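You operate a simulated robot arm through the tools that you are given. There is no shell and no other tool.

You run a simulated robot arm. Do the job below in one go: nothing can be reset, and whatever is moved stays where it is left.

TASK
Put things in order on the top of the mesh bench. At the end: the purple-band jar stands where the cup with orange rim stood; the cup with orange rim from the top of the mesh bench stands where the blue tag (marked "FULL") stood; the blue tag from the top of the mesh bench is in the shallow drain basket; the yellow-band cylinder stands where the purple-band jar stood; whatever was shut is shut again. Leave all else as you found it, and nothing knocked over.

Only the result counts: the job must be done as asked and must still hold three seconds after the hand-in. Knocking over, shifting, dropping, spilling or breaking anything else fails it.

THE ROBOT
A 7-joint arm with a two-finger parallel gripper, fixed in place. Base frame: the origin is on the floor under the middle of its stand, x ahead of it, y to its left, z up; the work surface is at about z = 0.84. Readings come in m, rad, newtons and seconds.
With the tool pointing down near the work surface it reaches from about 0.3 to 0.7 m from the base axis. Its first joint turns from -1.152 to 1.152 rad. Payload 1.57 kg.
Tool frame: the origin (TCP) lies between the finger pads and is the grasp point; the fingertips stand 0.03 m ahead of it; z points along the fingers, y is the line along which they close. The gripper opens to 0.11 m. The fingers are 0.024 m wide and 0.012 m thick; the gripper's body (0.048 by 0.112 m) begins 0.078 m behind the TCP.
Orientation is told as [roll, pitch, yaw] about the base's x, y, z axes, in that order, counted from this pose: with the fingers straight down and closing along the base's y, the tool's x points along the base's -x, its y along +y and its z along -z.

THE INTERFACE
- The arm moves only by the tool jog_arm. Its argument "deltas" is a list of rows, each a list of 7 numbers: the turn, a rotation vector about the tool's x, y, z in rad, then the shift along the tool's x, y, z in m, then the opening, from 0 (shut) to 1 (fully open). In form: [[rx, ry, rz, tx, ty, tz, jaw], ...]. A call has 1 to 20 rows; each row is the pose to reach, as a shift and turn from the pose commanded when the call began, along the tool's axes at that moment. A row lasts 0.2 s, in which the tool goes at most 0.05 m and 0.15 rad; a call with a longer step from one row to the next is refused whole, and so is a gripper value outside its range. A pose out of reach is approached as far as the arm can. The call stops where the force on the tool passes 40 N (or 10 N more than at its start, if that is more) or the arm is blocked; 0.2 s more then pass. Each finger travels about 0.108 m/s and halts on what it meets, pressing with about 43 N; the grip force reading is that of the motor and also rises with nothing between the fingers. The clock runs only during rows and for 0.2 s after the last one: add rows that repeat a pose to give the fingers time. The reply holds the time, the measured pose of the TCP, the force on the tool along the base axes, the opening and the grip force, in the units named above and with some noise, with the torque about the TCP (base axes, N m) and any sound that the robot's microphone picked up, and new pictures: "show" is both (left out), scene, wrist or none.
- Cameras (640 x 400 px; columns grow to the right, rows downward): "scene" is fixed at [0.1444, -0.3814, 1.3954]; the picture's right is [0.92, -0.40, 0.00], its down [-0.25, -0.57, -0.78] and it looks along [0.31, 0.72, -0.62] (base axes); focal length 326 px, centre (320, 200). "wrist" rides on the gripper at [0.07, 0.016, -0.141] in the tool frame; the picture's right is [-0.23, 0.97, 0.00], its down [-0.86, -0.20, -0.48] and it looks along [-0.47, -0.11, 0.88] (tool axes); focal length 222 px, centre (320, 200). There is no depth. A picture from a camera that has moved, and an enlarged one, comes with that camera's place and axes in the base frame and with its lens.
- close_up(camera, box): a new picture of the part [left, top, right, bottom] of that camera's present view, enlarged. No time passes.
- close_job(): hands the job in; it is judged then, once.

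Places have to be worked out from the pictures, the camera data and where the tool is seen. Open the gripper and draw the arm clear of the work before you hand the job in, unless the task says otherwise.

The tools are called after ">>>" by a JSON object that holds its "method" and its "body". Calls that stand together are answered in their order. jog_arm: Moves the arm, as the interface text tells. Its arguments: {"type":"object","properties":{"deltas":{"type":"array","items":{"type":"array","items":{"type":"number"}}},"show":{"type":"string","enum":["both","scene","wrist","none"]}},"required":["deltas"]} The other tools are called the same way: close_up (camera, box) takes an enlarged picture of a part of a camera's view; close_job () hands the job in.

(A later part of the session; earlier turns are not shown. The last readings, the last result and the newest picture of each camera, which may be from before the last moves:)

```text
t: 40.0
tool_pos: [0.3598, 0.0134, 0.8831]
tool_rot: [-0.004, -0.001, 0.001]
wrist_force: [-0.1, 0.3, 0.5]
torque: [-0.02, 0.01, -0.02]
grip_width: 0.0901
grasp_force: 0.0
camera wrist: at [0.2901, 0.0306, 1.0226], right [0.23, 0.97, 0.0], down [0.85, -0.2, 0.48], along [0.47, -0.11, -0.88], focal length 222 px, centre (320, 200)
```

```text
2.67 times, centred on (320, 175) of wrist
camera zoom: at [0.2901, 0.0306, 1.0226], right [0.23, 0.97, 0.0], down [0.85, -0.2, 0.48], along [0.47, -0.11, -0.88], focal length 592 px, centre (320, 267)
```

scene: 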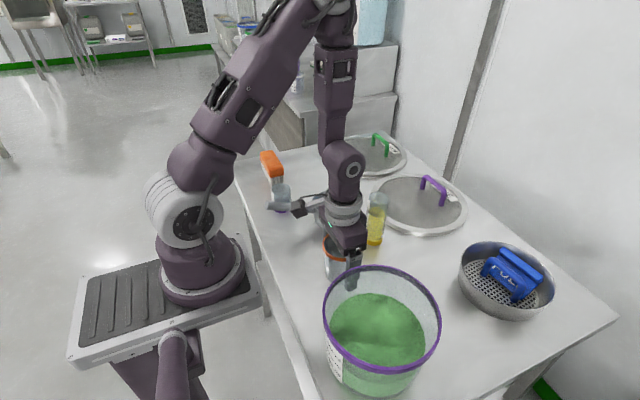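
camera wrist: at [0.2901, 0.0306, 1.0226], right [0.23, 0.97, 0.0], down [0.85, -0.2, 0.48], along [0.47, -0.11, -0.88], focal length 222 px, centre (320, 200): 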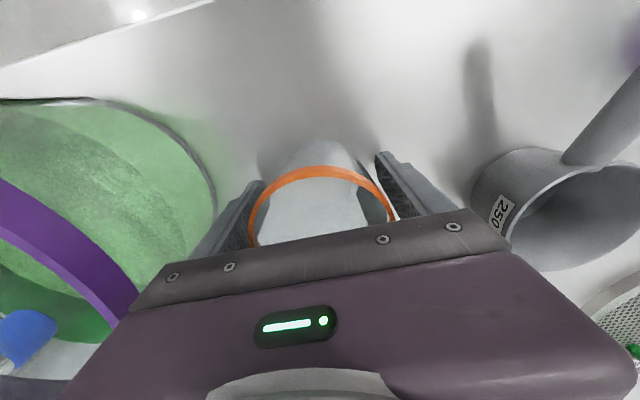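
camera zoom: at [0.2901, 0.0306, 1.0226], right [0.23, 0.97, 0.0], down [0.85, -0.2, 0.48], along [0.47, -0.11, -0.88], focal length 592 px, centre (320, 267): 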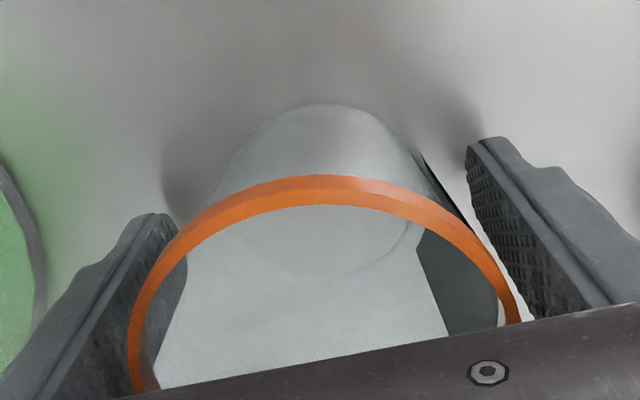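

The cup is released and standing. I rise straight up to clear it.

>>> {"method": "jog_arm", "body": {"deltas": [[0, 0, 0, 0, 0, -0.015, 0.84], [0, 0, 0, 0, 0, -0.04, 0.84], [0, 0, 0, 0, 0, -0.08, 0.84], [0, 0, 0, 0, 0, -0.125, 0.9], [0, 0, 0, 0, 0, -0.17, 1], [0, 0, 0, 0, 0, -0.17, 1]], "show": "both"}}

>>> {"method": "close_up", "body": {"camera": "wrist", "box": [200, 60, 460, 240]}}

>>> {"method": "close_up", "body": {"camera": "scene", "box": [290, 200, 420, 310]}}

```text
t: 41.4
tool_pos: [0.3614, 0.0128, 1.0512]
tool_rot: [-0.004, -0.001, -0.001]
wrist_force: [-0.9, -0.1, -0.4]
torque: [0.02, 0.0, -0.03]
grip_width: 0.1101
grasp_force: 0.0
camera wrist: at [0.2909, 0.0296, 1.1921], right [0.23, 0.97, 0.0], down [0.85, -0.2, 0.48], along [0.47, -0.11, -0.88], focal length 222 px, centre (320, 200)
```

scene: 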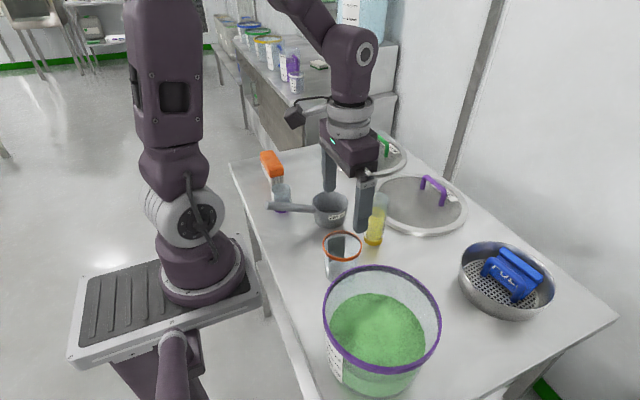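
wrist: 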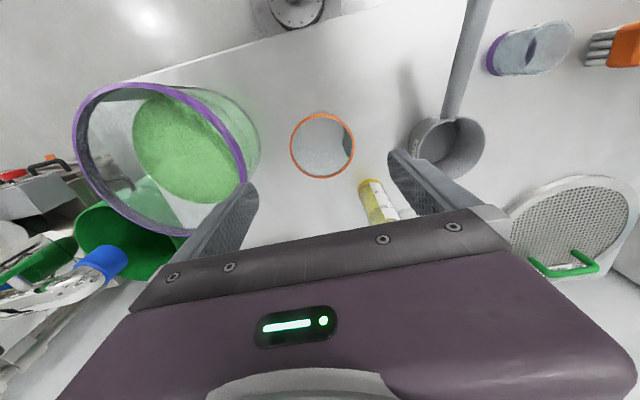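

```text
2.22 times, centred on (330, 150) of wrist
camera zoom: at [0.2909, 0.0296, 1.1921], right [0.23, 0.97, 0.0], down [0.85, -0.2, 0.48], along [0.47, -0.11, -0.88], focal length 494 px, centre (298, 311)
```

zoom: 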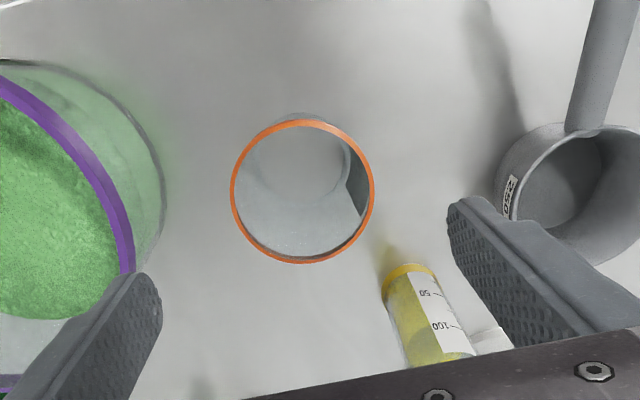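

```text
3.64 times, centred on (355, 255) of scene
camera zoom: at [0.1443, -0.3814, 1.3954], right [0.92, -0.4, 0.0], down [-0.25, -0.57, -0.78], along [0.31, 0.72, -0.62], focal length 1187 px, centre (193, 0)
```

zoom: 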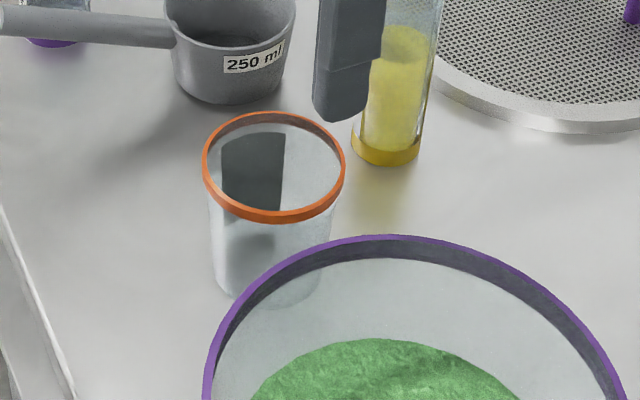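

The cup stands at about (0.361, 0.016), within 2 mm of target. Next I move over the purple-band jar at about (0.32, 0.278) for a close look.

>>> {"method": "jog_arm", "body": {"deltas": [[0, 0, 0, 0.007, 0.037, -0.005, 1], [0, 0, 0, 0.014, 0.074, -0.005, 1], [0, 0, 0, 0.021, 0.111, -0.005, 1], [0, 0, 0, 0.028, 0.148, -0.005, 1], [0, 0, 0, 0.035, 0.185, -0.005, 1], [0, 0, 0, 0.042, 0.222, -0.005, 1], [0, 0, 0, 0.045, 0.262, -0.005, 1], [0, 0, 0, 0.045, 0.262, -0.005, 1]], "show": "both"}}

>>> {"method": "close_up", "body": {"camera": "wrist", "box": [200, 60, 460, 240]}}

```text
t: 43.2
tool_pos: [0.3135, 0.274, 1.0571]
tool_rot: [-0.002, -0.001, 0.0]
wrist_force: [-0.3, -0.2, 0.5]
torque: [-0.02, -0.01, 0.01]
grip_width: 0.1097
grasp_force: 0.0
camera wrist: at [0.2432, 0.2921, 1.1978], right [0.23, 0.97, 0.0], down [0.85, -0.2, 0.48], along [0.47, -0.11, -0.88], focal length 222 px, centre (320, 200)
```

scene: 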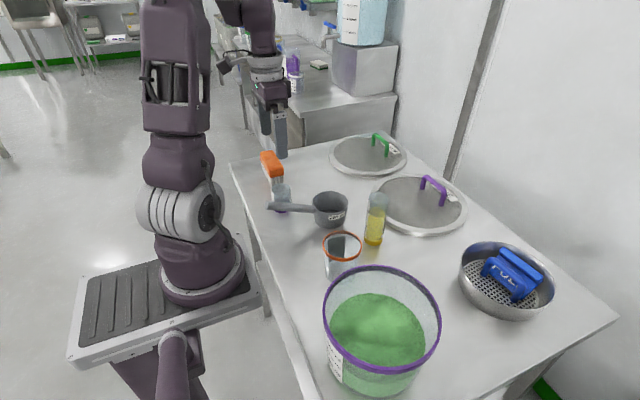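
wrist: 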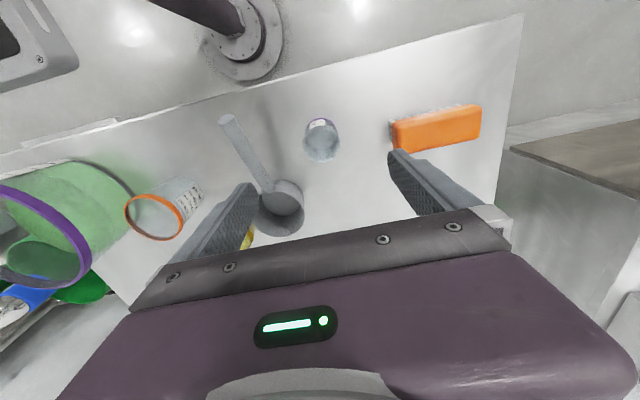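

```text
2.22 times, centred on (330, 150) of wrist
camera zoom: at [0.2432, 0.2921, 1.1978], right [0.23, 0.97, 0.0], down [0.85, -0.2, 0.48], along [0.47, -0.11, -0.88], focal length 494 px, centre (298, 311)
```

zoom: 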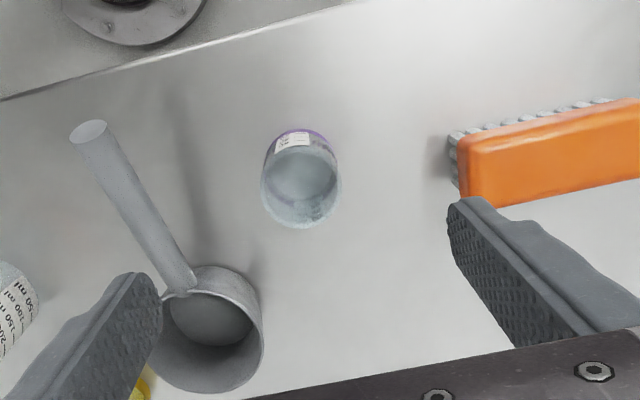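

The jar is centred at (0.317, 0.2766), with the brush about 9 cm off in y and the scoop handle near y = 0.18. I narrow the jaws to 0.08 m, align and descend around the jar.

>>> {"method": "jog_arm", "body": {"deltas": [[0, 0, 0, -0.0038, 0.0005, 0.02, 0.73], [0, 0, 0, -0.0038, 0.0005, 0.06, 0.73], [0, 0, 0, -0.0038, 0.0005, 0.1, 0.73], [0, 0, 0, -0.0038, 0.0005, 0.1, 0.73]], "show": "both"}}

>>> {"method": "close_up", "body": {"camera": "wrist", "box": [200, 60, 460, 240]}}

```text
t: 44.2
tool_pos: [0.3189, 0.2738, 0.9576]
tool_rot: [-0.004, -0.001, 0.0]
wrist_force: [-0.4, -0.4, -0.2]
torque: [0.01, 0.0, -0.02]
grip_width: 0.0801
grasp_force: 0.0
camera wrist: at [0.2493, 0.2914, 1.0976], right [0.23, 0.97, 0.0], down [0.85, -0.2, 0.48], along [0.47, -0.11, -0.88], focal length 222 px, centre (320, 200)
```

scene: 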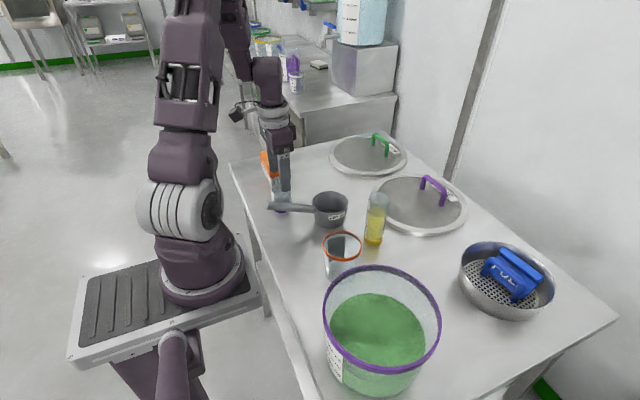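
wrist: 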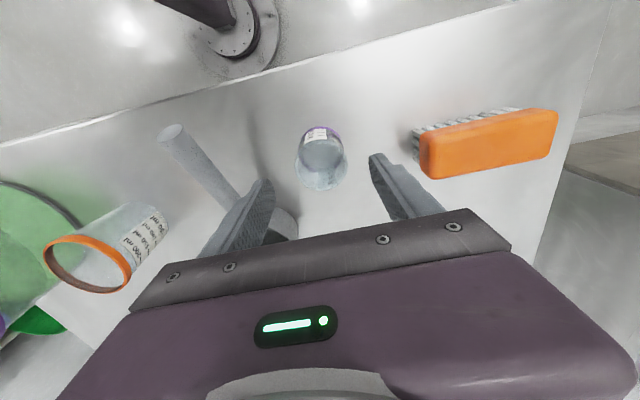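

```text
2.22 times, centred on (330, 150) of wrist
camera zoom: at [0.2493, 0.2914, 1.0976], right [0.23, 0.97, 0.0], down [0.85, -0.2, 0.48], along [0.47, -0.11, -0.88], focal length 494 px, centre (298, 311)
```

zoom: 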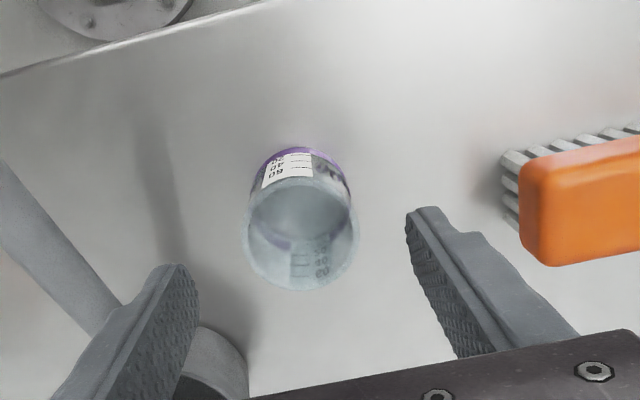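

The jar's centre is refined to about (0.3165, 0.2766). I correct by 3 mm, descend to z ≈ 0.878 and close on it.

>>> {"method": "jog_arm", "body": {"deltas": [[0, 0, 0, 0.0028, 0.0011, 0.01, 0.73], [0, 0, 0, 0.0028, 0.0011, 0.045, 0.73], [0, 0, 0, 0.0028, 0.0011, 0.0786, 0.73], [0, 0, 0, 0.0028, 0.0011, 0.0786, 0.73]], "show": "both"}}

>>> {"method": "close_up", "body": {"camera": "wrist", "box": [200, 60, 460, 240]}}

>>> {"method": "close_up", "body": {"camera": "scene", "box": [230, 120, 360, 230]}}

```text
t: 45.2
tool_pos: [0.3164, 0.2751, 0.8773]
tool_rot: [-0.002, -0.002, 0.001]
wrist_force: [0.9, -0.1, 0.3]
torque: [-0.02, -0.04, 0.03]
grip_width: 0.0804
grasp_force: 0.0
camera wrist: at [0.2459, 0.2925, 1.0178], right [0.23, 0.97, 0.0], down [0.85, -0.2, 0.48], along [0.47, -0.11, -0.88], focal length 222 px, centre (320, 200)
```

scene: 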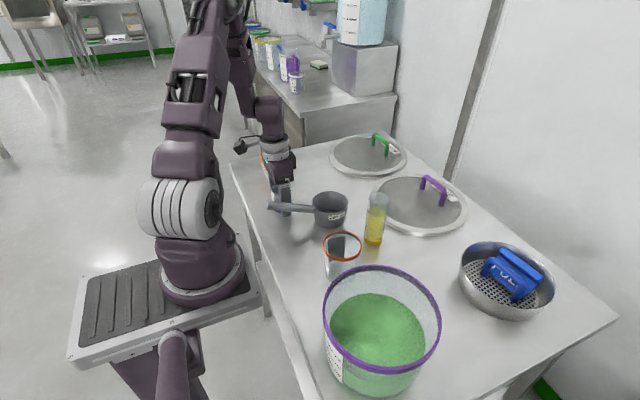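
wrist: 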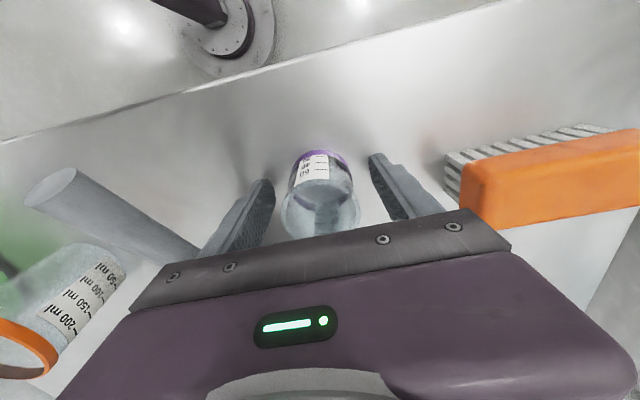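

```text
2.22 times, centred on (330, 150) of wrist
camera zoom: at [0.2459, 0.2925, 1.0178], right [0.23, 0.97, 0.0], down [0.85, -0.2, 0.48], along [0.47, -0.11, -0.88], focal length 494 px, centre (298, 311)
```

zoom: 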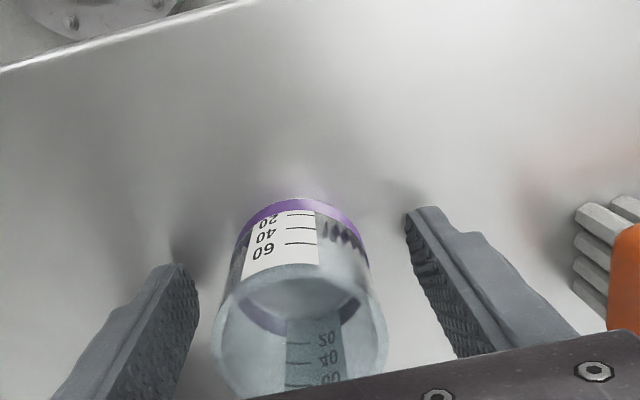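

```text
3.64 times, centred on (295, 175) of scene
camera zoom: at [0.1444, -0.3814, 1.3954], right [0.92, -0.4, 0.0], down [-0.25, -0.57, -0.78], along [0.31, 0.72, -0.62], focal length 1187 px, centre (411, 291)
```

zoom: 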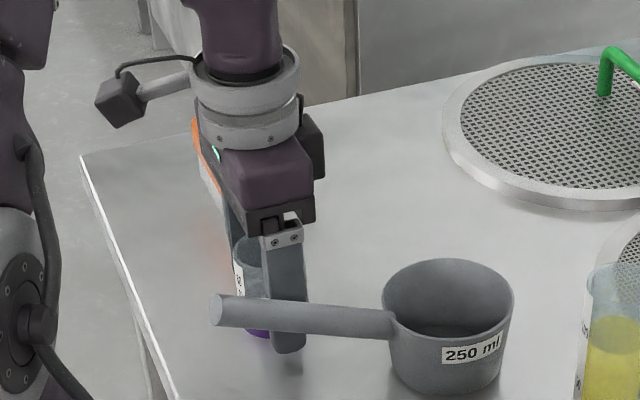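

The jar is well centred between the fingers with no contact. I close the jaws.

>>> {"method": "jog_arm", "body": {"deltas": [[0, 0, 0, 0, 0, 0, 0.55], [0, 0, 0, 0, 0, 0, 0.4], [0, 0, 0, 0, 0, 0, 0.3], [0, 0, 0, 0, 0, 0, 0.3]], "show": "wrist"}}

```text
t: 46.2
tool_pos: [0.3158, 0.2746, 0.8765]
tool_rot: [-0.004, -0.003, -0.002]
wrist_force: [-0.4, 0.7, 0.6]
torque: [0.04, -0.02, -0.01]
grip_width: 0.0483
grasp_force: 42.6
camera wrist: at [0.2459, 0.2925, 1.0181], right [0.23, 0.97, 0.0], down [0.85, -0.2, 0.48], along [0.47, -0.11, -0.88], focal length 222 px, centre (320, 200)
```

wrist: 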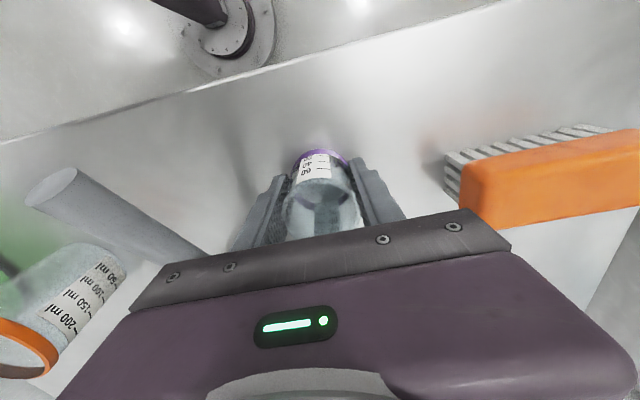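

The jar is gripped (width 0.048 m). I lift it and carry it above the cup's former place (0.4565, 0.3764).

>>> {"method": "jog_arm", "body": {"deltas": [[0, 0, 0, 0, 0, -0.01, 0.3], [0, 0, 0, 0, 0, -0.035, 0.3], [0, 0, 0, 0, 0, -0.065, 0.3], [0, 0, 0, 0, 0, -0.095, 0.3], [0, 0, 0, 0, 0, -0.115, 0.3], [0, 0, 0, -0.01, 0.007, -0.12, 0.3], [0, 0, 0, -0.03, 0.021, -0.12, 0.3], [0, 0, 0, -0.055, 0.039, -0.12, 0.3], [0, 0, 0, -0.08, 0.057, -0.12, 0.3], [0, 0, 0, -0.105, 0.075, -0.12, 0.3], [0, 0, 0, -0.127, 0.09, -0.12, 0.3], [0, 0, 0, -0.14, 0.0999, -0.12, 0.3], [0, 0, 0, -0.14, 0.0999, -0.12, 0.3]], "show": "both"}}

```text
t: 49.0
tool_pos: [0.455, 0.3767, 0.999]
tool_rot: [-0.003, -0.002, 0.001]
wrist_force: [-0.2, -0.4, -1.0]
torque: [-0.01, -0.01, 0.01]
grip_width: 0.0456
grasp_force: 42.9
camera wrist: at [0.3853, 0.3944, 1.1395], right [0.23, 0.97, 0.0], down [0.85, -0.2, 0.48], along [0.47, -0.11, -0.88], focal length 222 px, centre (320, 200)
```

scene: 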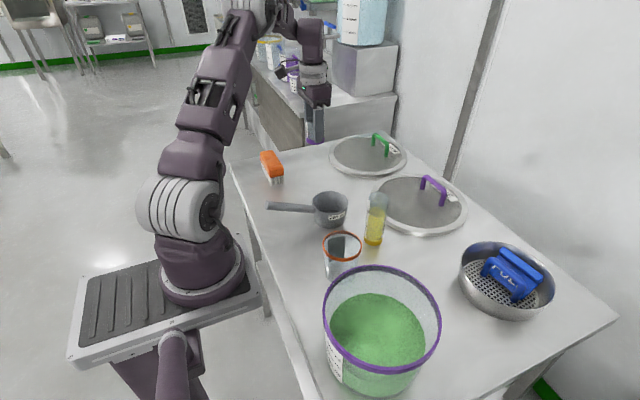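
wrist: 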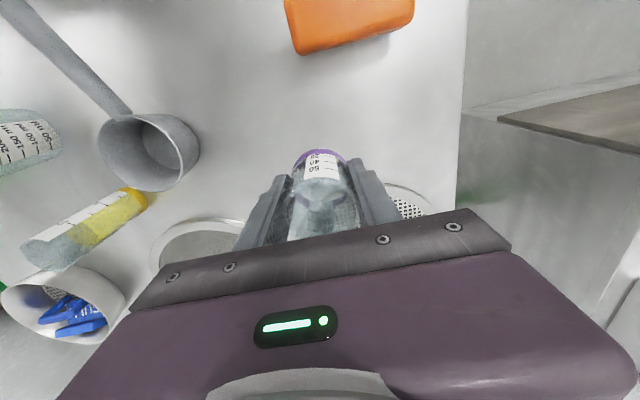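

The grip width changed from 0.0483 to 0.0456 m, so the jar may have shifted in the grip. I look closely before descending.

>>> {"method": "close_up", "body": {"camera": "wrist", "box": [220, 120, 430, 250]}}

>>> {"method": "close_up", "body": {"camera": "scene", "box": [270, 50, 370, 160]}}

```text
3.05 times, centred on (325, 185) of wrist
camera zoom: at [0.3853, 0.3944, 1.1395], right [0.23, 0.97, 0.0], down [0.85, -0.2, 0.48], along [0.47, -0.11, -0.88], focal length 677 px, centre (305, 246)
```

zoom: 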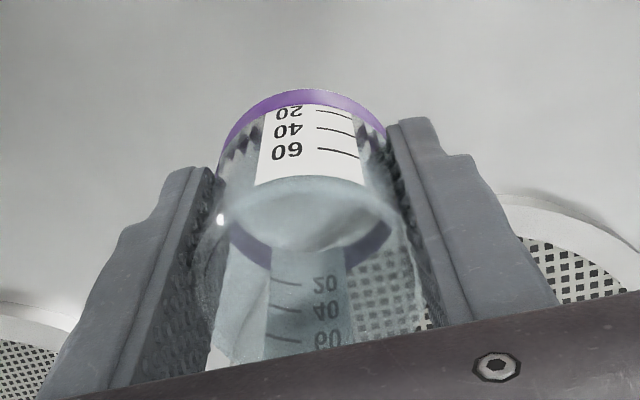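

```text
3.64 times, centred on (320, 105) of scene
camera zoom: at [0.1444, -0.3814, 1.3954], right [0.92, -0.4, 0.0], down [-0.25, -0.57, -0.78], along [0.31, 0.72, -0.62], focal length 1187 px, centre (320, 546)
```

zoom: 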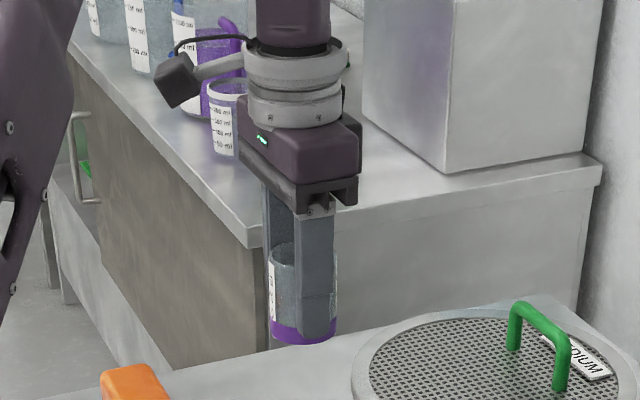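

I zoom further on the jar's base against the fingertips to estimate the hang height.

>>> {"method": "close_up", "body": {"camera": "scene", "box": [300, 110, 340, 150]}}

```text
10.00 times, centred on (320, 130) of scene
camera zoom: at [0.1444, -0.3814, 1.3954], right [0.92, -0.4, 0.0], down [-0.25, -0.57, -0.78], along [0.31, 0.72, -0.62], focal length 3264 px, centre (320, 900)
```

zoom: 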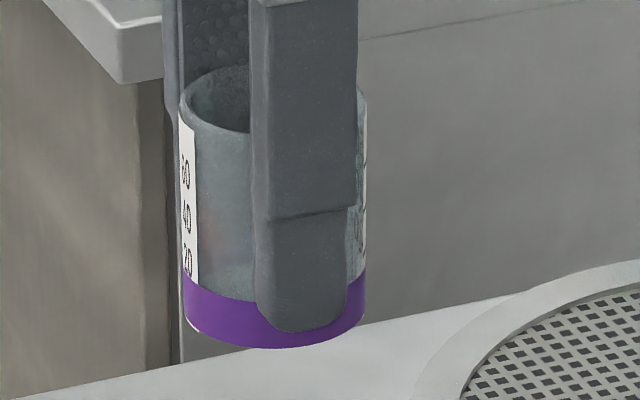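

The jar hangs upright and possibly about 3 mm lower in the grip. I correct the position by 2 mm and lower to about 7 mm above the bench, then approach in fine steps with force checks.

>>> {"method": "jog_arm", "body": {"deltas": [[0, 0, 0, -0.0006, -0.002, 0.015, 0.3], [0, 0, 0, -0.0006, -0.002, 0.045, 0.3], [0, 0, 0, -0.0006, -0.002, 0.075, 0.3], [0, 0, 0, -0.0006, -0.002, 0.1, 0.3], [0, 0, 0, -0.0006, -0.002, 0.11, 0.3], [0, 0, 0, -0.0006, -0.002, 0.11, 0.3]], "show": "both"}}

>>> {"method": "close_up", "body": {"camera": "scene", "box": [280, 135, 350, 195]}}

```text
t: 50.4
tool_pos: [0.4555, 0.3752, 0.8883]
tool_rot: [-0.002, -0.001, 0.002]
wrist_force: [-0.3, 0.4, -1.0]
torque: [0.02, 0.0, -0.02]
grip_width: 0.0455
grasp_force: 42.7
camera wrist: at [0.3868, 0.3917, 1.0296], right [0.23, 0.97, 0.0], down [0.85, -0.2, 0.48], along [0.47, -0.11, -0.88], focal length 222 px, centre (320, 200)
```

scene: 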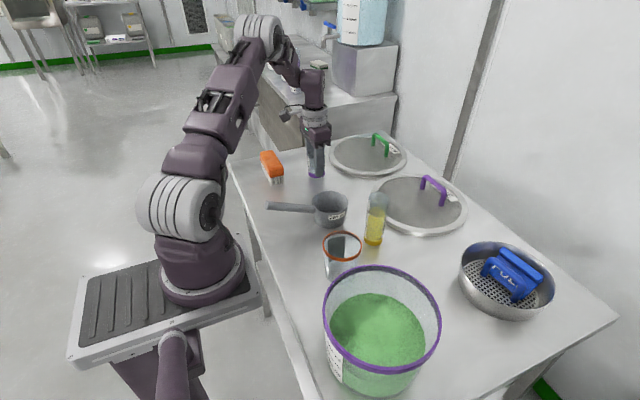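
wrist: 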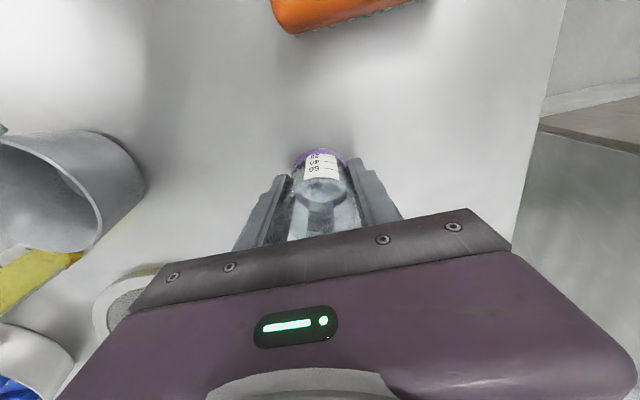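

```text
6.67 times, centred on (315, 165) of scene
camera zoom: at [0.1444, -0.3814, 1.3954], right [0.92, -0.4, 0.0], down [-0.25, -0.57, -0.78], along [0.31, 0.72, -0.62], focal length 2176 px, centre (353, 433)
```

zoom: 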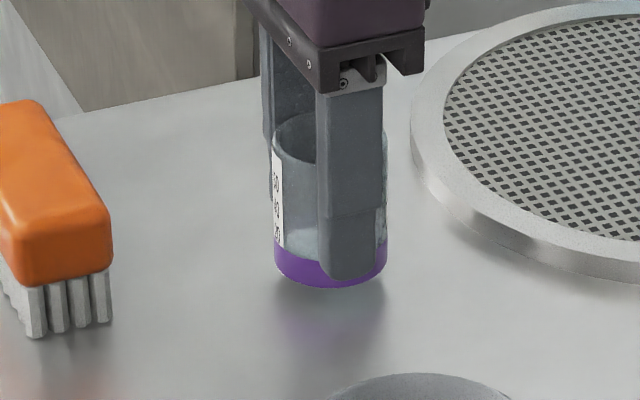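

The jar is about 5–10 mm above the bench. I lower 5 mm in fine rows and check the force.

>>> {"method": "jog_arm", "body": {"deltas": [[0, 0, 0, 0.0009, 0.0007, 0.002, 0.3], [0, 0, 0, 0.0009, 0.0007, 0.004, 0.3], [0, 0, 0, 0.0009, 0.0007, 0.005, 0.3]], "show": "none"}}

>>> {"method": "close_up", "body": {"camera": "scene", "box": [280, 135, 350, 195]}}

```text
t: 51.2
tool_pos: [0.455, 0.3756, 0.8829]
tool_rot: [-0.003, -0.001, -0.001]
wrist_force: [-0.3, -0.5, -0.8]
torque: [0.02, 0.03, 0.01]
grip_width: 0.0457
grasp_force: 42.6
```

```text
6.67 times, centred on (315, 165) of scene
camera zoom: at [0.1444, -0.3814, 1.3954], right [0.92, -0.4, 0.0], down [-0.25, -0.57, -0.78], along [0.31, 0.72, -0.62], focal length 2176 px, centre (353, 433)
```

zoom: 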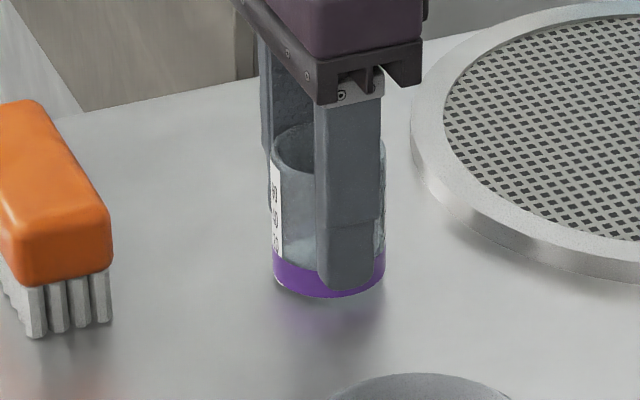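

Still hanging free (the force still shows only the jar's weight). I lower 2 mm more.

>>> {"method": "jog_arm", "body": {"deltas": [[0, 0, 0, 0, 0, 0.001, 0.3], [0, 0, 0, 0, 0, 0.002, 0.3], [0, 0, 0, 0, 0, 0.002, 0.3]], "show": "none"}}

>>> {"method": "close_up", "body": {"camera": "scene", "box": [280, 135, 350, 195]}}

```text
t: 52.0
tool_pos: [0.4559, 0.3748, 0.8797]
tool_rot: [-0.004, -0.003, 0.0]
wrist_force: [0.2, -0.6, -1.1]
torque: [0.03, -0.02, -0.01]
grip_width: 0.0459
grasp_force: 43.1
```

```text
6.67 times, centred on (315, 165) of scene
camera zoom: at [0.1444, -0.3814, 1.3954], right [0.92, -0.4, 0.0], down [-0.25, -0.57, -0.78], along [0.31, 0.72, -0.62], focal length 2176 px, centre (353, 433)
```

zoom: 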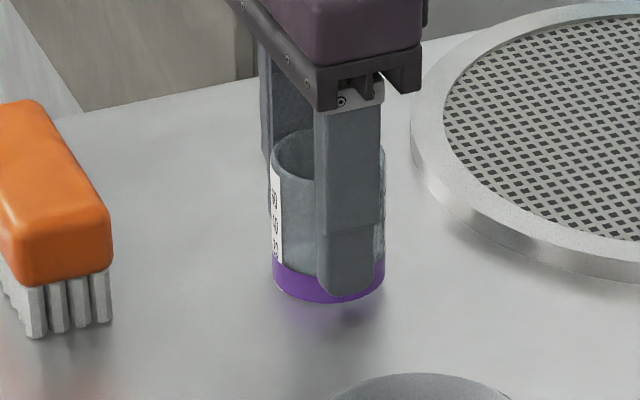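

Still no contact; I continue down 2 mm.

>>> {"method": "jog_arm", "body": {"deltas": [[0, 0, 0, 0, 0, 0.001, 0.3], [0, 0, 0, 0, 0, 0.002, 0.3], [0, 0, 0, 0, 0, 0.002, 0.3]], "show": "none"}}

>>> {"method": "close_up", "body": {"camera": "wrist", "box": [220, 120, 430, 250]}}

```text
t: 52.8
tool_pos: [0.4555, 0.3751, 0.8794]
tool_rot: [-0.002, -0.003, 0.0]
wrist_force: [-3.4, -4.1, 22.8]
torque: [-0.02, 0.13, -0.04]
grip_width: 0.0455
grasp_force: 43.2
```

```text
3.05 times, centred on (325, 185) of wrist
camera zoom: at [0.3859, 0.3919, 1.0206], right [0.23, 0.97, 0.0], down [0.85, -0.2, 0.48], along [0.47, -0.11, -0.88], focal length 677 px, centre (305, 246)
```

zoom: 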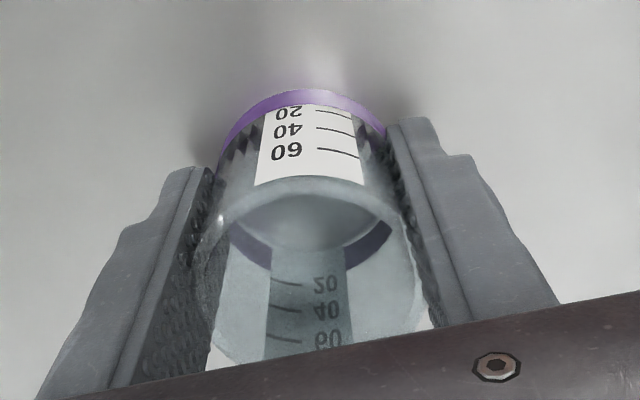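

Contact with the bench (22.8 N). I ease up 1 mm, then open the jaws.

>>> {"method": "jog_arm", "body": {"deltas": [[0, 0, 0, 0, 0, -0.001, 0.3], [0, 0, 0, 0, 0, -0.001, 0.45], [0, 0, 0, 0, 0, -0.001, 0.65], [0, 0, 0, 0, 0, -0.001, 0.68], [0, 0, 0, 0, 0, -0.001, 0.68]], "show": "wrist"}}

>>> {"method": "close_up", "body": {"camera": "wrist", "box": [220, 120, 430, 250]}}

>>> {"method": "close_up", "body": {"camera": "scene", "box": [280, 135, 350, 195]}}

```text
t: 54.0
tool_pos: [0.4558, 0.3744, 0.8789]
tool_rot: [-0.003, -0.002, -0.001]
wrist_force: [-1.4, 0.2, -0.4]
torque: [0.0, 0.03, 0.03]
grip_width: 0.0746
grasp_force: 0.1
camera wrist: at [0.3861, 0.392, 1.0206], right [0.23, 0.97, 0.0], down [0.85, -0.2, 0.48], along [0.47, -0.11, -0.88], focal length 222 px, centre (320, 200)
```

wrist: 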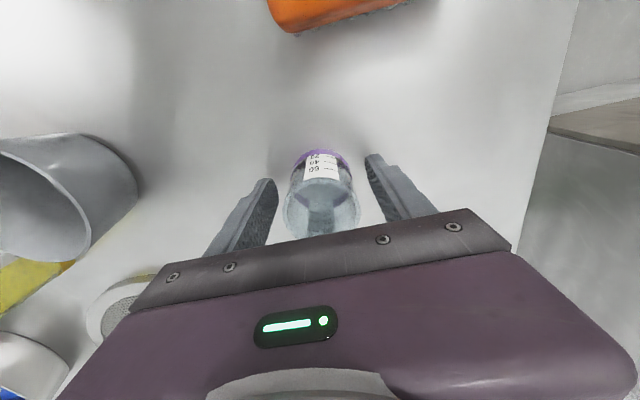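

```text
3.05 times, centred on (325, 185) of wrist
camera zoom: at [0.3861, 0.392, 1.0206], right [0.23, 0.97, 0.0], down [0.85, -0.2, 0.48], along [0.47, -0.11, -0.88], focal length 677 px, centre (305, 246)
```

zoom: 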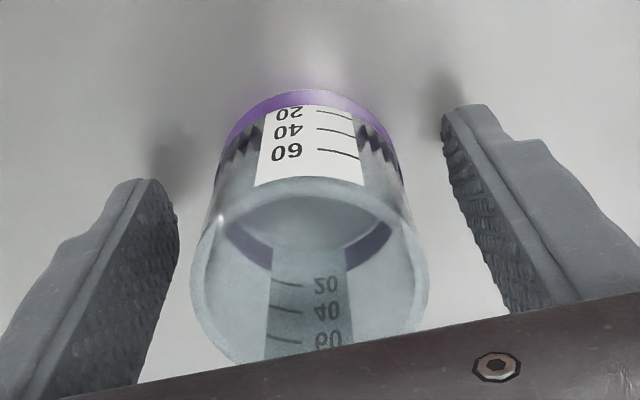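

```text
6.67 times, centred on (315, 165) of scene
camera zoom: at [0.1444, -0.3814, 1.3954], right [0.92, -0.4, 0.0], down [-0.25, -0.57, -0.78], along [0.31, 0.72, -0.62], focal length 2176 px, centre (353, 433)
```

zoom: 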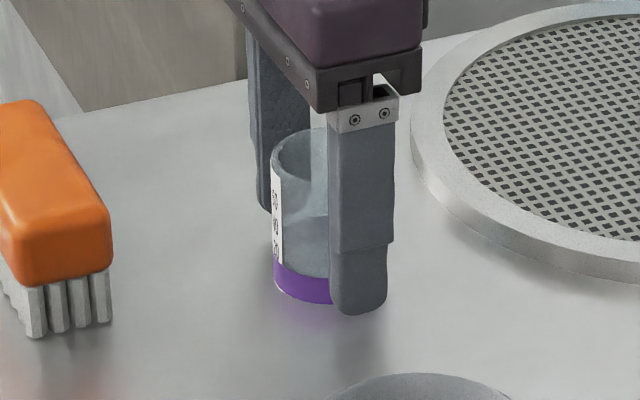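

The jar stands upright on the cup's former spot. I rise clear and check its position from above.

>>> {"method": "jog_arm", "body": {"deltas": [[0, 0, 0, 0, 0, -0.015, 0.68], [0, 0, 0, 0, 0, -0.045, 0.68], [0, 0, 0, 0, 0, -0.085, 0.7], [0, 0, 0, 0, 0, -0.13, 0.8], [0, 0, 0, 0, 0, -0.17, 0.9], [0, 0, 0, 0, 0, -0.17, 0.9]], "show": "both"}}

>>> {"method": "close_up", "body": {"camera": "wrist", "box": [200, 60, 460, 240]}}

```text
t: 55.4
tool_pos: [0.4551, 0.3736, 1.0505]
tool_rot: [-0.003, -0.003, -0.001]
wrist_force: [0.2, 0.4, -0.2]
torque: [0.0, 0.03, 0.01]
grip_width: 0.099
grasp_force: 0.0
camera wrist: at [0.3846, 0.3902, 1.191], right [0.23, 0.97, 0.0], down [0.85, -0.2, 0.48], along [0.47, -0.11, -0.88], focal length 222 px, centre (320, 200)
```

scene: 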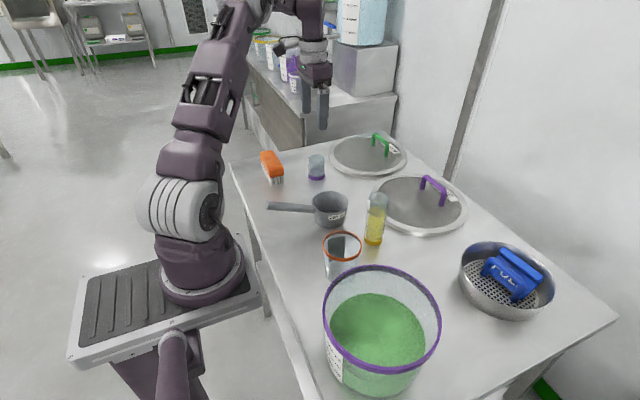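
wrist: 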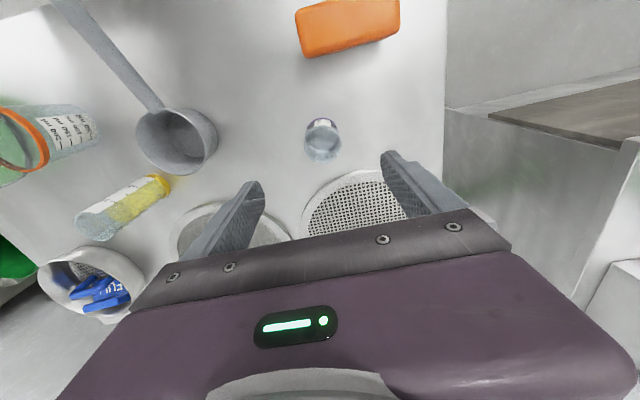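

```text
2.22 times, centred on (330, 150) of wrist
camera zoom: at [0.3846, 0.3902, 1.191], right [0.23, 0.97, 0.0], down [0.85, -0.2, 0.48], along [0.47, -0.11, -0.88], focal length 494 px, centre (298, 311)
```

zoom: 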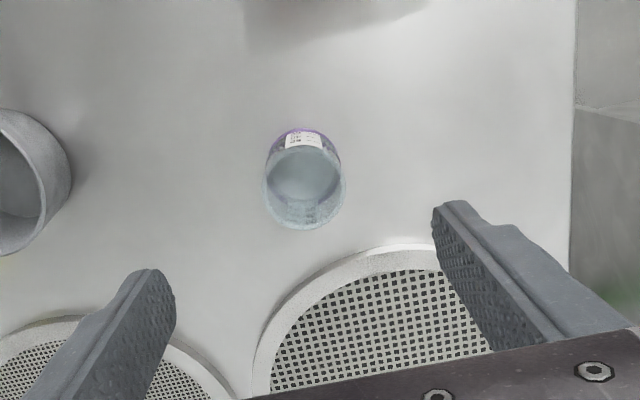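

The jar stands at about (0.458, 0.377), as intended. Now I move to look at the yellow-band cylinder near (0.475, 0.076).

>>> {"method": "jog_arm", "body": {"deltas": [[0, 0, 0, 0.002, -0.037, -0.01, 0.9], [0, 0, 0, 0.004, -0.074, -0.02, 0.9], [0, 0, 0, 0.006, -0.111, -0.03, 0.8], [0, 0, 0, 0.008, -0.148, -0.03, 0.75], [0, 0, 0, 0.01, -0.185, -0.03, 0.7], [0, 0, 0, 0.012, -0.222, -0.03, 0.7], [0, 0, 0, 0.014, -0.26, -0.03, 0.7], [0, 0, 0, 0.015, -0.298, -0.03, 0.7], [0, 0, 0, 0.015, -0.298, -0.03, 0.7]], "show": "both"}}

>>> {"method": "close_up", "body": {"camera": "wrist", "box": [200, 60, 460, 240]}}

```text
t: 57.4
tool_pos: [0.4388, 0.0764, 1.0811]
tool_rot: [-0.004, -0.001, 0.0]
wrist_force: [0.4, 0.0, 0.9]
torque: [-0.02, 0.0, 0.02]
grip_width: 0.0768
grasp_force: 0.1
camera wrist: at [0.3689, 0.0935, 1.221], right [0.23, 0.97, 0.0], down [0.85, -0.2, 0.48], along [0.47, -0.11, -0.88], focal length 222 px, centre (320, 200)
```

scene: 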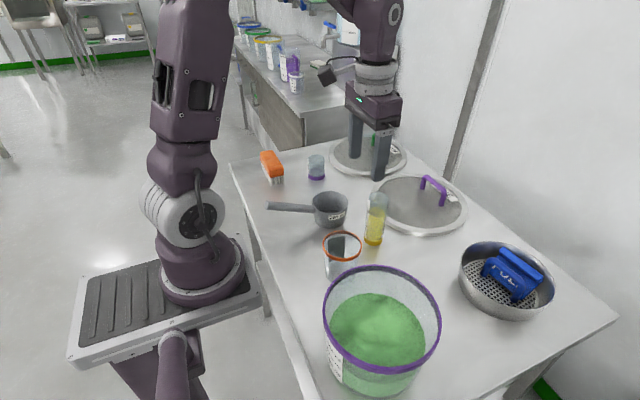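
wrist: 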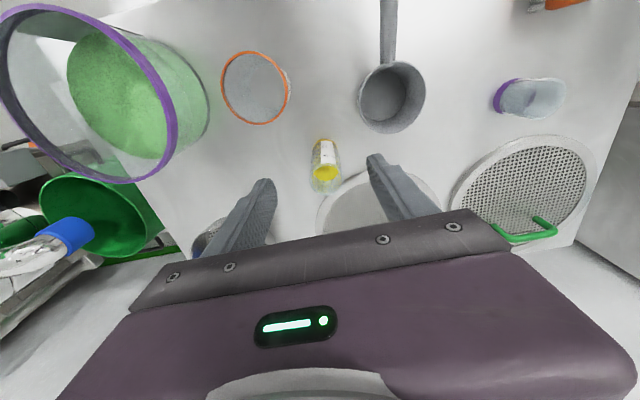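

```text
2.22 times, centred on (330, 150) of wrist
camera zoom: at [0.3689, 0.0935, 1.221], right [0.23, 0.97, 0.0], down [0.85, -0.2, 0.48], along [0.47, -0.11, -0.88], focal length 494 px, centre (298, 311)
```

zoom: 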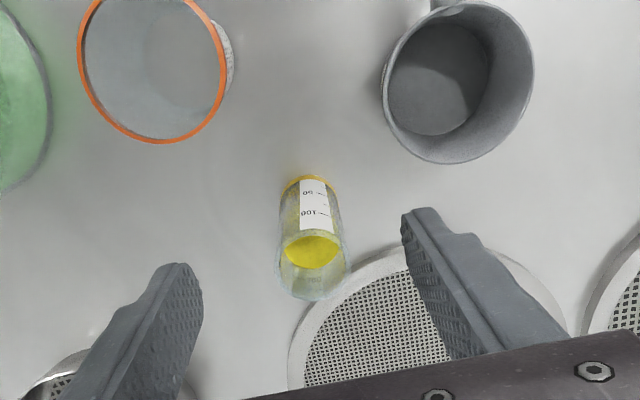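

The cylinder is at about (0.478, 0.077), with its top near z = 0.972. I move directly above it with the fingertips still higher than its top, and verify.

>>> {"method": "jog_arm", "body": {"deltas": [[0, 0, 0, -0.02, 0, 0.02, 0.7], [0, 0, 0, -0.039, -0.0005, 0.045, 0.7], [0, 0, 0, -0.039, -0.0005, 0.06, 0.7], [0, 0, 0, -0.039, -0.0005, 0.06, 0.7]], "show": "both"}}

>>> {"method": "close_up", "body": {"camera": "wrist", "box": [200, 60, 460, 240]}}

>>> {"method": "close_up", "body": {"camera": "scene", "box": [310, 130, 450, 260]}}

```text
t: 58.4
tool_pos: [0.4782, 0.0758, 1.0206]
tool_rot: [-0.003, -0.002, 0.0]
wrist_force: [0.1, -0.4, 0.3]
torque: [-0.01, -0.02, 0.0]
grip_width: 0.0772
grasp_force: 0.1
camera wrist: at [0.4085, 0.0933, 1.1609], right [0.23, 0.97, 0.0], down [0.85, -0.2, 0.48], along [0.47, -0.11, -0.88], focal length 222 px, centre (320, 200)
```

scene: 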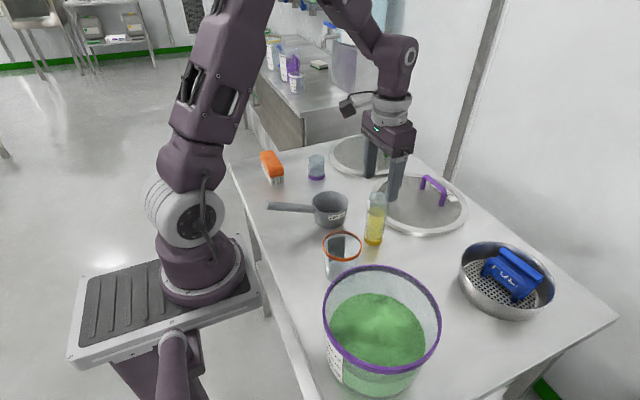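
wrist: 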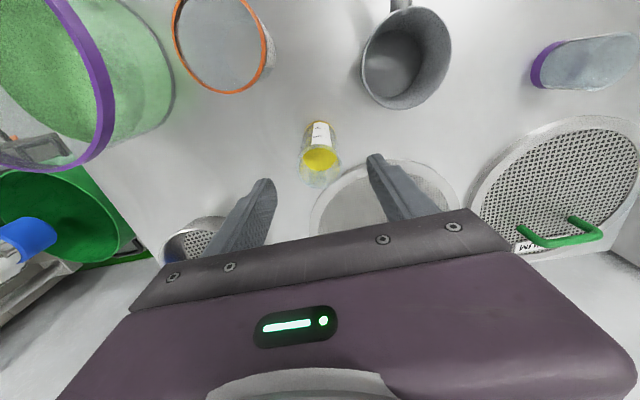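

```text
2.22 times, centred on (330, 150) of wrist
camera zoom: at [0.4085, 0.0933, 1.1609], right [0.23, 0.97, 0.0], down [0.85, -0.2, 0.48], along [0.47, -0.11, -0.88], focal length 494 px, centre (298, 311)
```

zoom: 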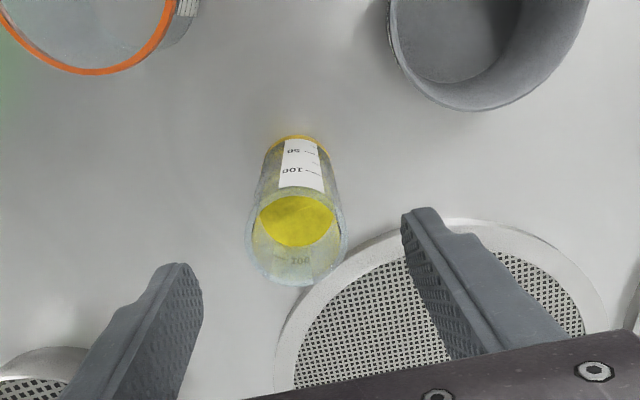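

```text
3.08 times, centred on (380, 195) of scene
camera zoom: at [0.1444, -0.3814, 1.3954], right [0.92, -0.4, 0.0], down [-0.25, -0.57, -0.78], along [0.31, 0.72, -0.62], focal length 1004 px, centre (135, 215)
```

zoom: 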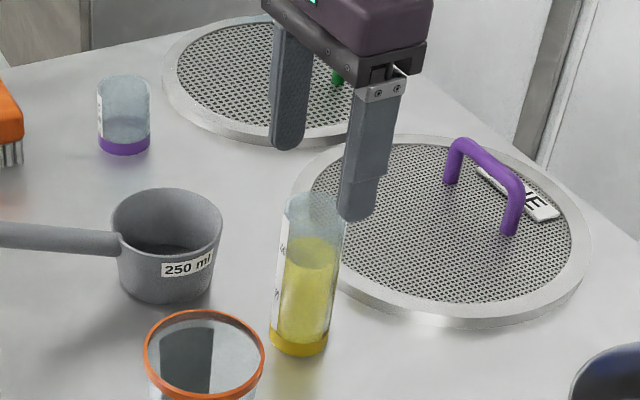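

Centred to within about 1.5 mm. I correct, descend around the cylinder to z ≈ 0.905 and check before closing.

>>> {"method": "jog_arm", "body": {"deltas": [[0, 0, 0, 0.0015, 0, 0.01, 0.7], [0, 0, 0, 0.0015, 0, 0.045, 0.7], [0, 0, 0, 0.0015, 0, 0.08, 0.7], [0, 0, 0, 0.0015, 0, 0.115, 0.7], [0, 0, 0, 0.0015, 0, 0.115, 0.7]], "show": "both"}}

>>> {"method": "close_up", "body": {"camera": "wrist", "box": [200, 80, 460, 260]}}

>>> {"method": "close_up", "body": {"camera": "scene", "box": [310, 150, 450, 270]}}

```text
t: 59.6
tool_pos: [0.4783, 0.0766, 0.9067]
tool_rot: [-0.005, -0.003, 0.002]
wrist_force: [0.3, 0.3, 0.7]
torque: [0.01, 0.01, 0.0]
grip_width: 0.0767
grasp_force: 0.1
camera wrist: at [0.4079, 0.0939, 1.0472], right [0.23, 0.97, 0.0], down [0.85, -0.2, 0.48], along [0.47, -0.11, -0.88], focal length 222 px, centre (320, 200)
```

scene: 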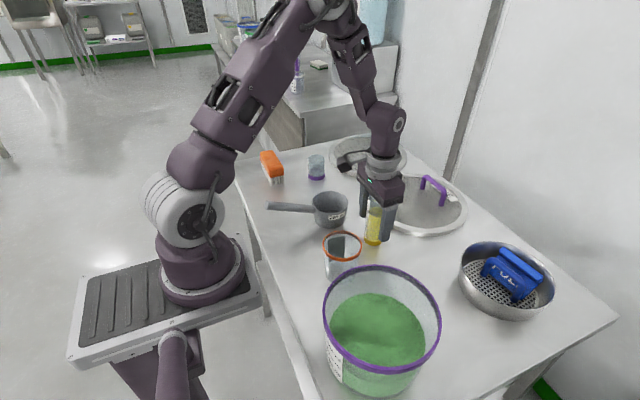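
wrist: 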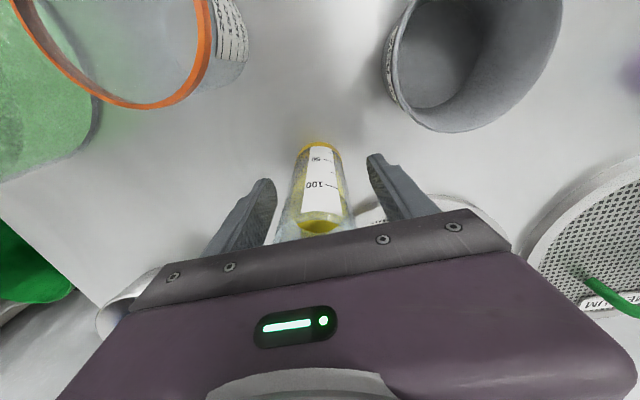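

```text
2.22 times, centred on (330, 170) of wrist
camera zoom: at [0.4079, 0.0939, 1.0472], right [0.23, 0.97, 0.0], down [0.85, -0.2, 0.48], along [0.47, -0.11, -0.88], focal length 494 px, centre (298, 267)
```

zoom: 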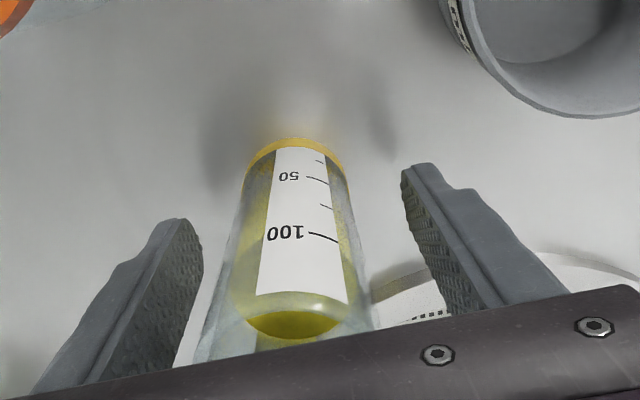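

```text
3.33 times, centred on (380, 210) of scene
camera zoom: at [0.1444, -0.3814, 1.3954], right [0.92, -0.4, 0.0], down [-0.25, -0.57, -0.78], along [0.31, 0.72, -0.62], focal length 1088 px, centre (120, 167)
```

zoom: 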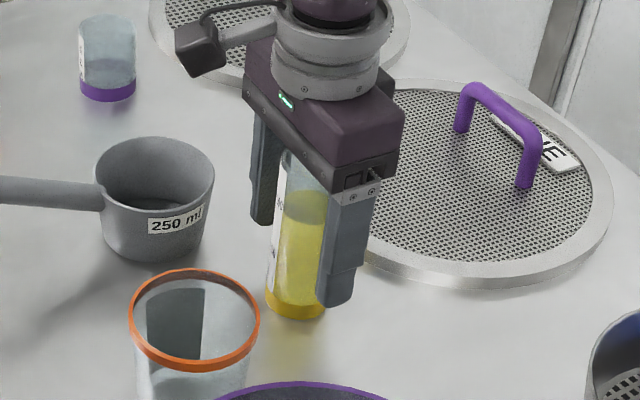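

The cylinder is centred in the jaws with nothing touched. I close on it.

>>> {"method": "jog_arm", "body": {"deltas": [[0, 0, 0, 0, 0, 0, 0.5], [0, 0, 0, 0, 0, 0, 0.38], [0, 0, 0, 0, 0, 0, 0.25], [0, 0, 0, 0, 0, 0, 0.25]], "show": "wrist"}}

```text
t: 60.6
tool_pos: [0.4774, 0.0763, 0.9065]
tool_rot: [-0.001, -0.002, 0.001]
wrist_force: [-0.2, -0.3, 0.1]
torque: [-0.05, 0.01, -0.03]
grip_width: 0.0417
grasp_force: 43.1
camera wrist: at [0.408, 0.094, 1.0475], right [0.23, 0.97, 0.0], down [0.85, -0.2, 0.48], along [0.47, -0.11, -0.88], focal length 222 px, centre (320, 200)
```

wrist: 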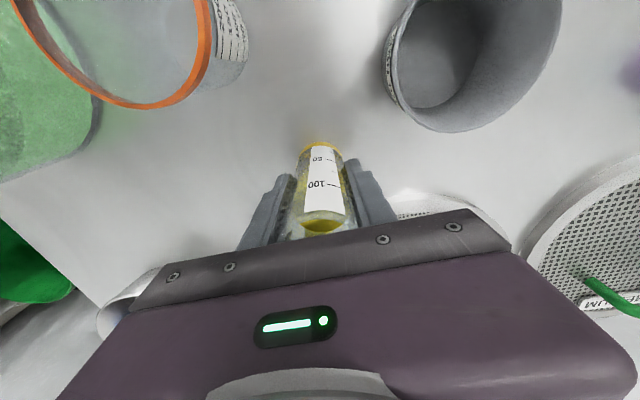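

The cylinder is held (0.0417 m, 43 N). I lift slowly by 15 cm and check that it hangs steady.

>>> {"method": "jog_arm", "body": {"deltas": [[0, 0, 0, 0, 0, -0.005, 0.25], [0, 0, 0, 0, 0, -0.02, 0.25], [0, 0, 0, 0, 0, -0.04, 0.25], [0, 0, 0, 0, 0, -0.065, 0.25], [0, 0, 0, 0, 0, -0.09, 0.25], [0, 0, 0, 0, 0, -0.115, 0.25], [0, 0, 0, 0, 0, -0.135, 0.25], [0, 0, 0, 0, 0, -0.15, 0.25], [0, 0, 0, 0, 0, -0.155, 0.25], [0, 0, 0, 0, 0, -0.155, 0.25]], "show": "both"}}

>>> {"method": "close_up", "body": {"camera": "scene", "box": [310, 90, 450, 230]}}

```text
t: 62.8
tool_pos: [0.4771, 0.0791, 1.0601]
tool_rot: [-0.002, -0.001, 0.0]
wrist_force: [-0.1, -0.3, -1.1]
torque: [0.02, 0.04, 0.0]
grip_width: 0.0381
grasp_force: 43.2
camera wrist: at [0.4074, 0.0954, 1.2016], right [0.23, 0.97, 0.0], down [0.85, -0.2, 0.48], along [0.47, -0.11, -0.88], focal length 222 px, centre (320, 200)
```

scene: 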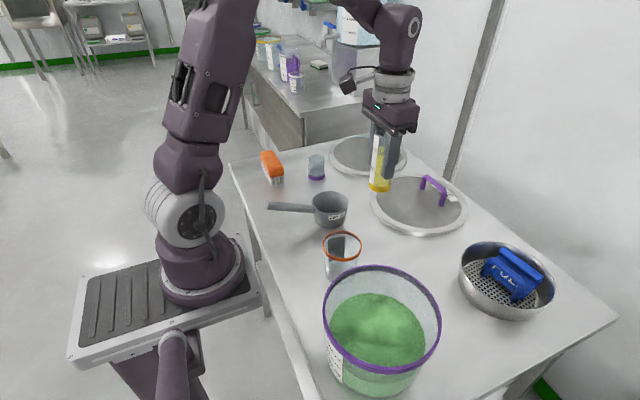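
wrist: 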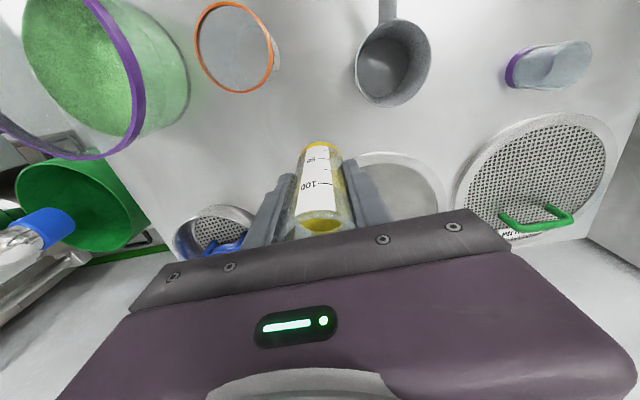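

```text
2.86 times, centred on (380, 160) of scene
camera zoom: at [0.1444, -0.3814, 1.3954], right [0.92, -0.4, 0.0], down [-0.25, -0.57, -0.78], along [0.31, 0.72, -0.62], focal length 933 px, centre (149, 314)
```

zoom: 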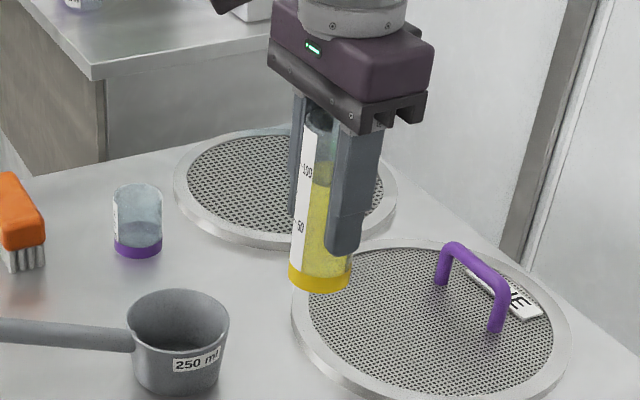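

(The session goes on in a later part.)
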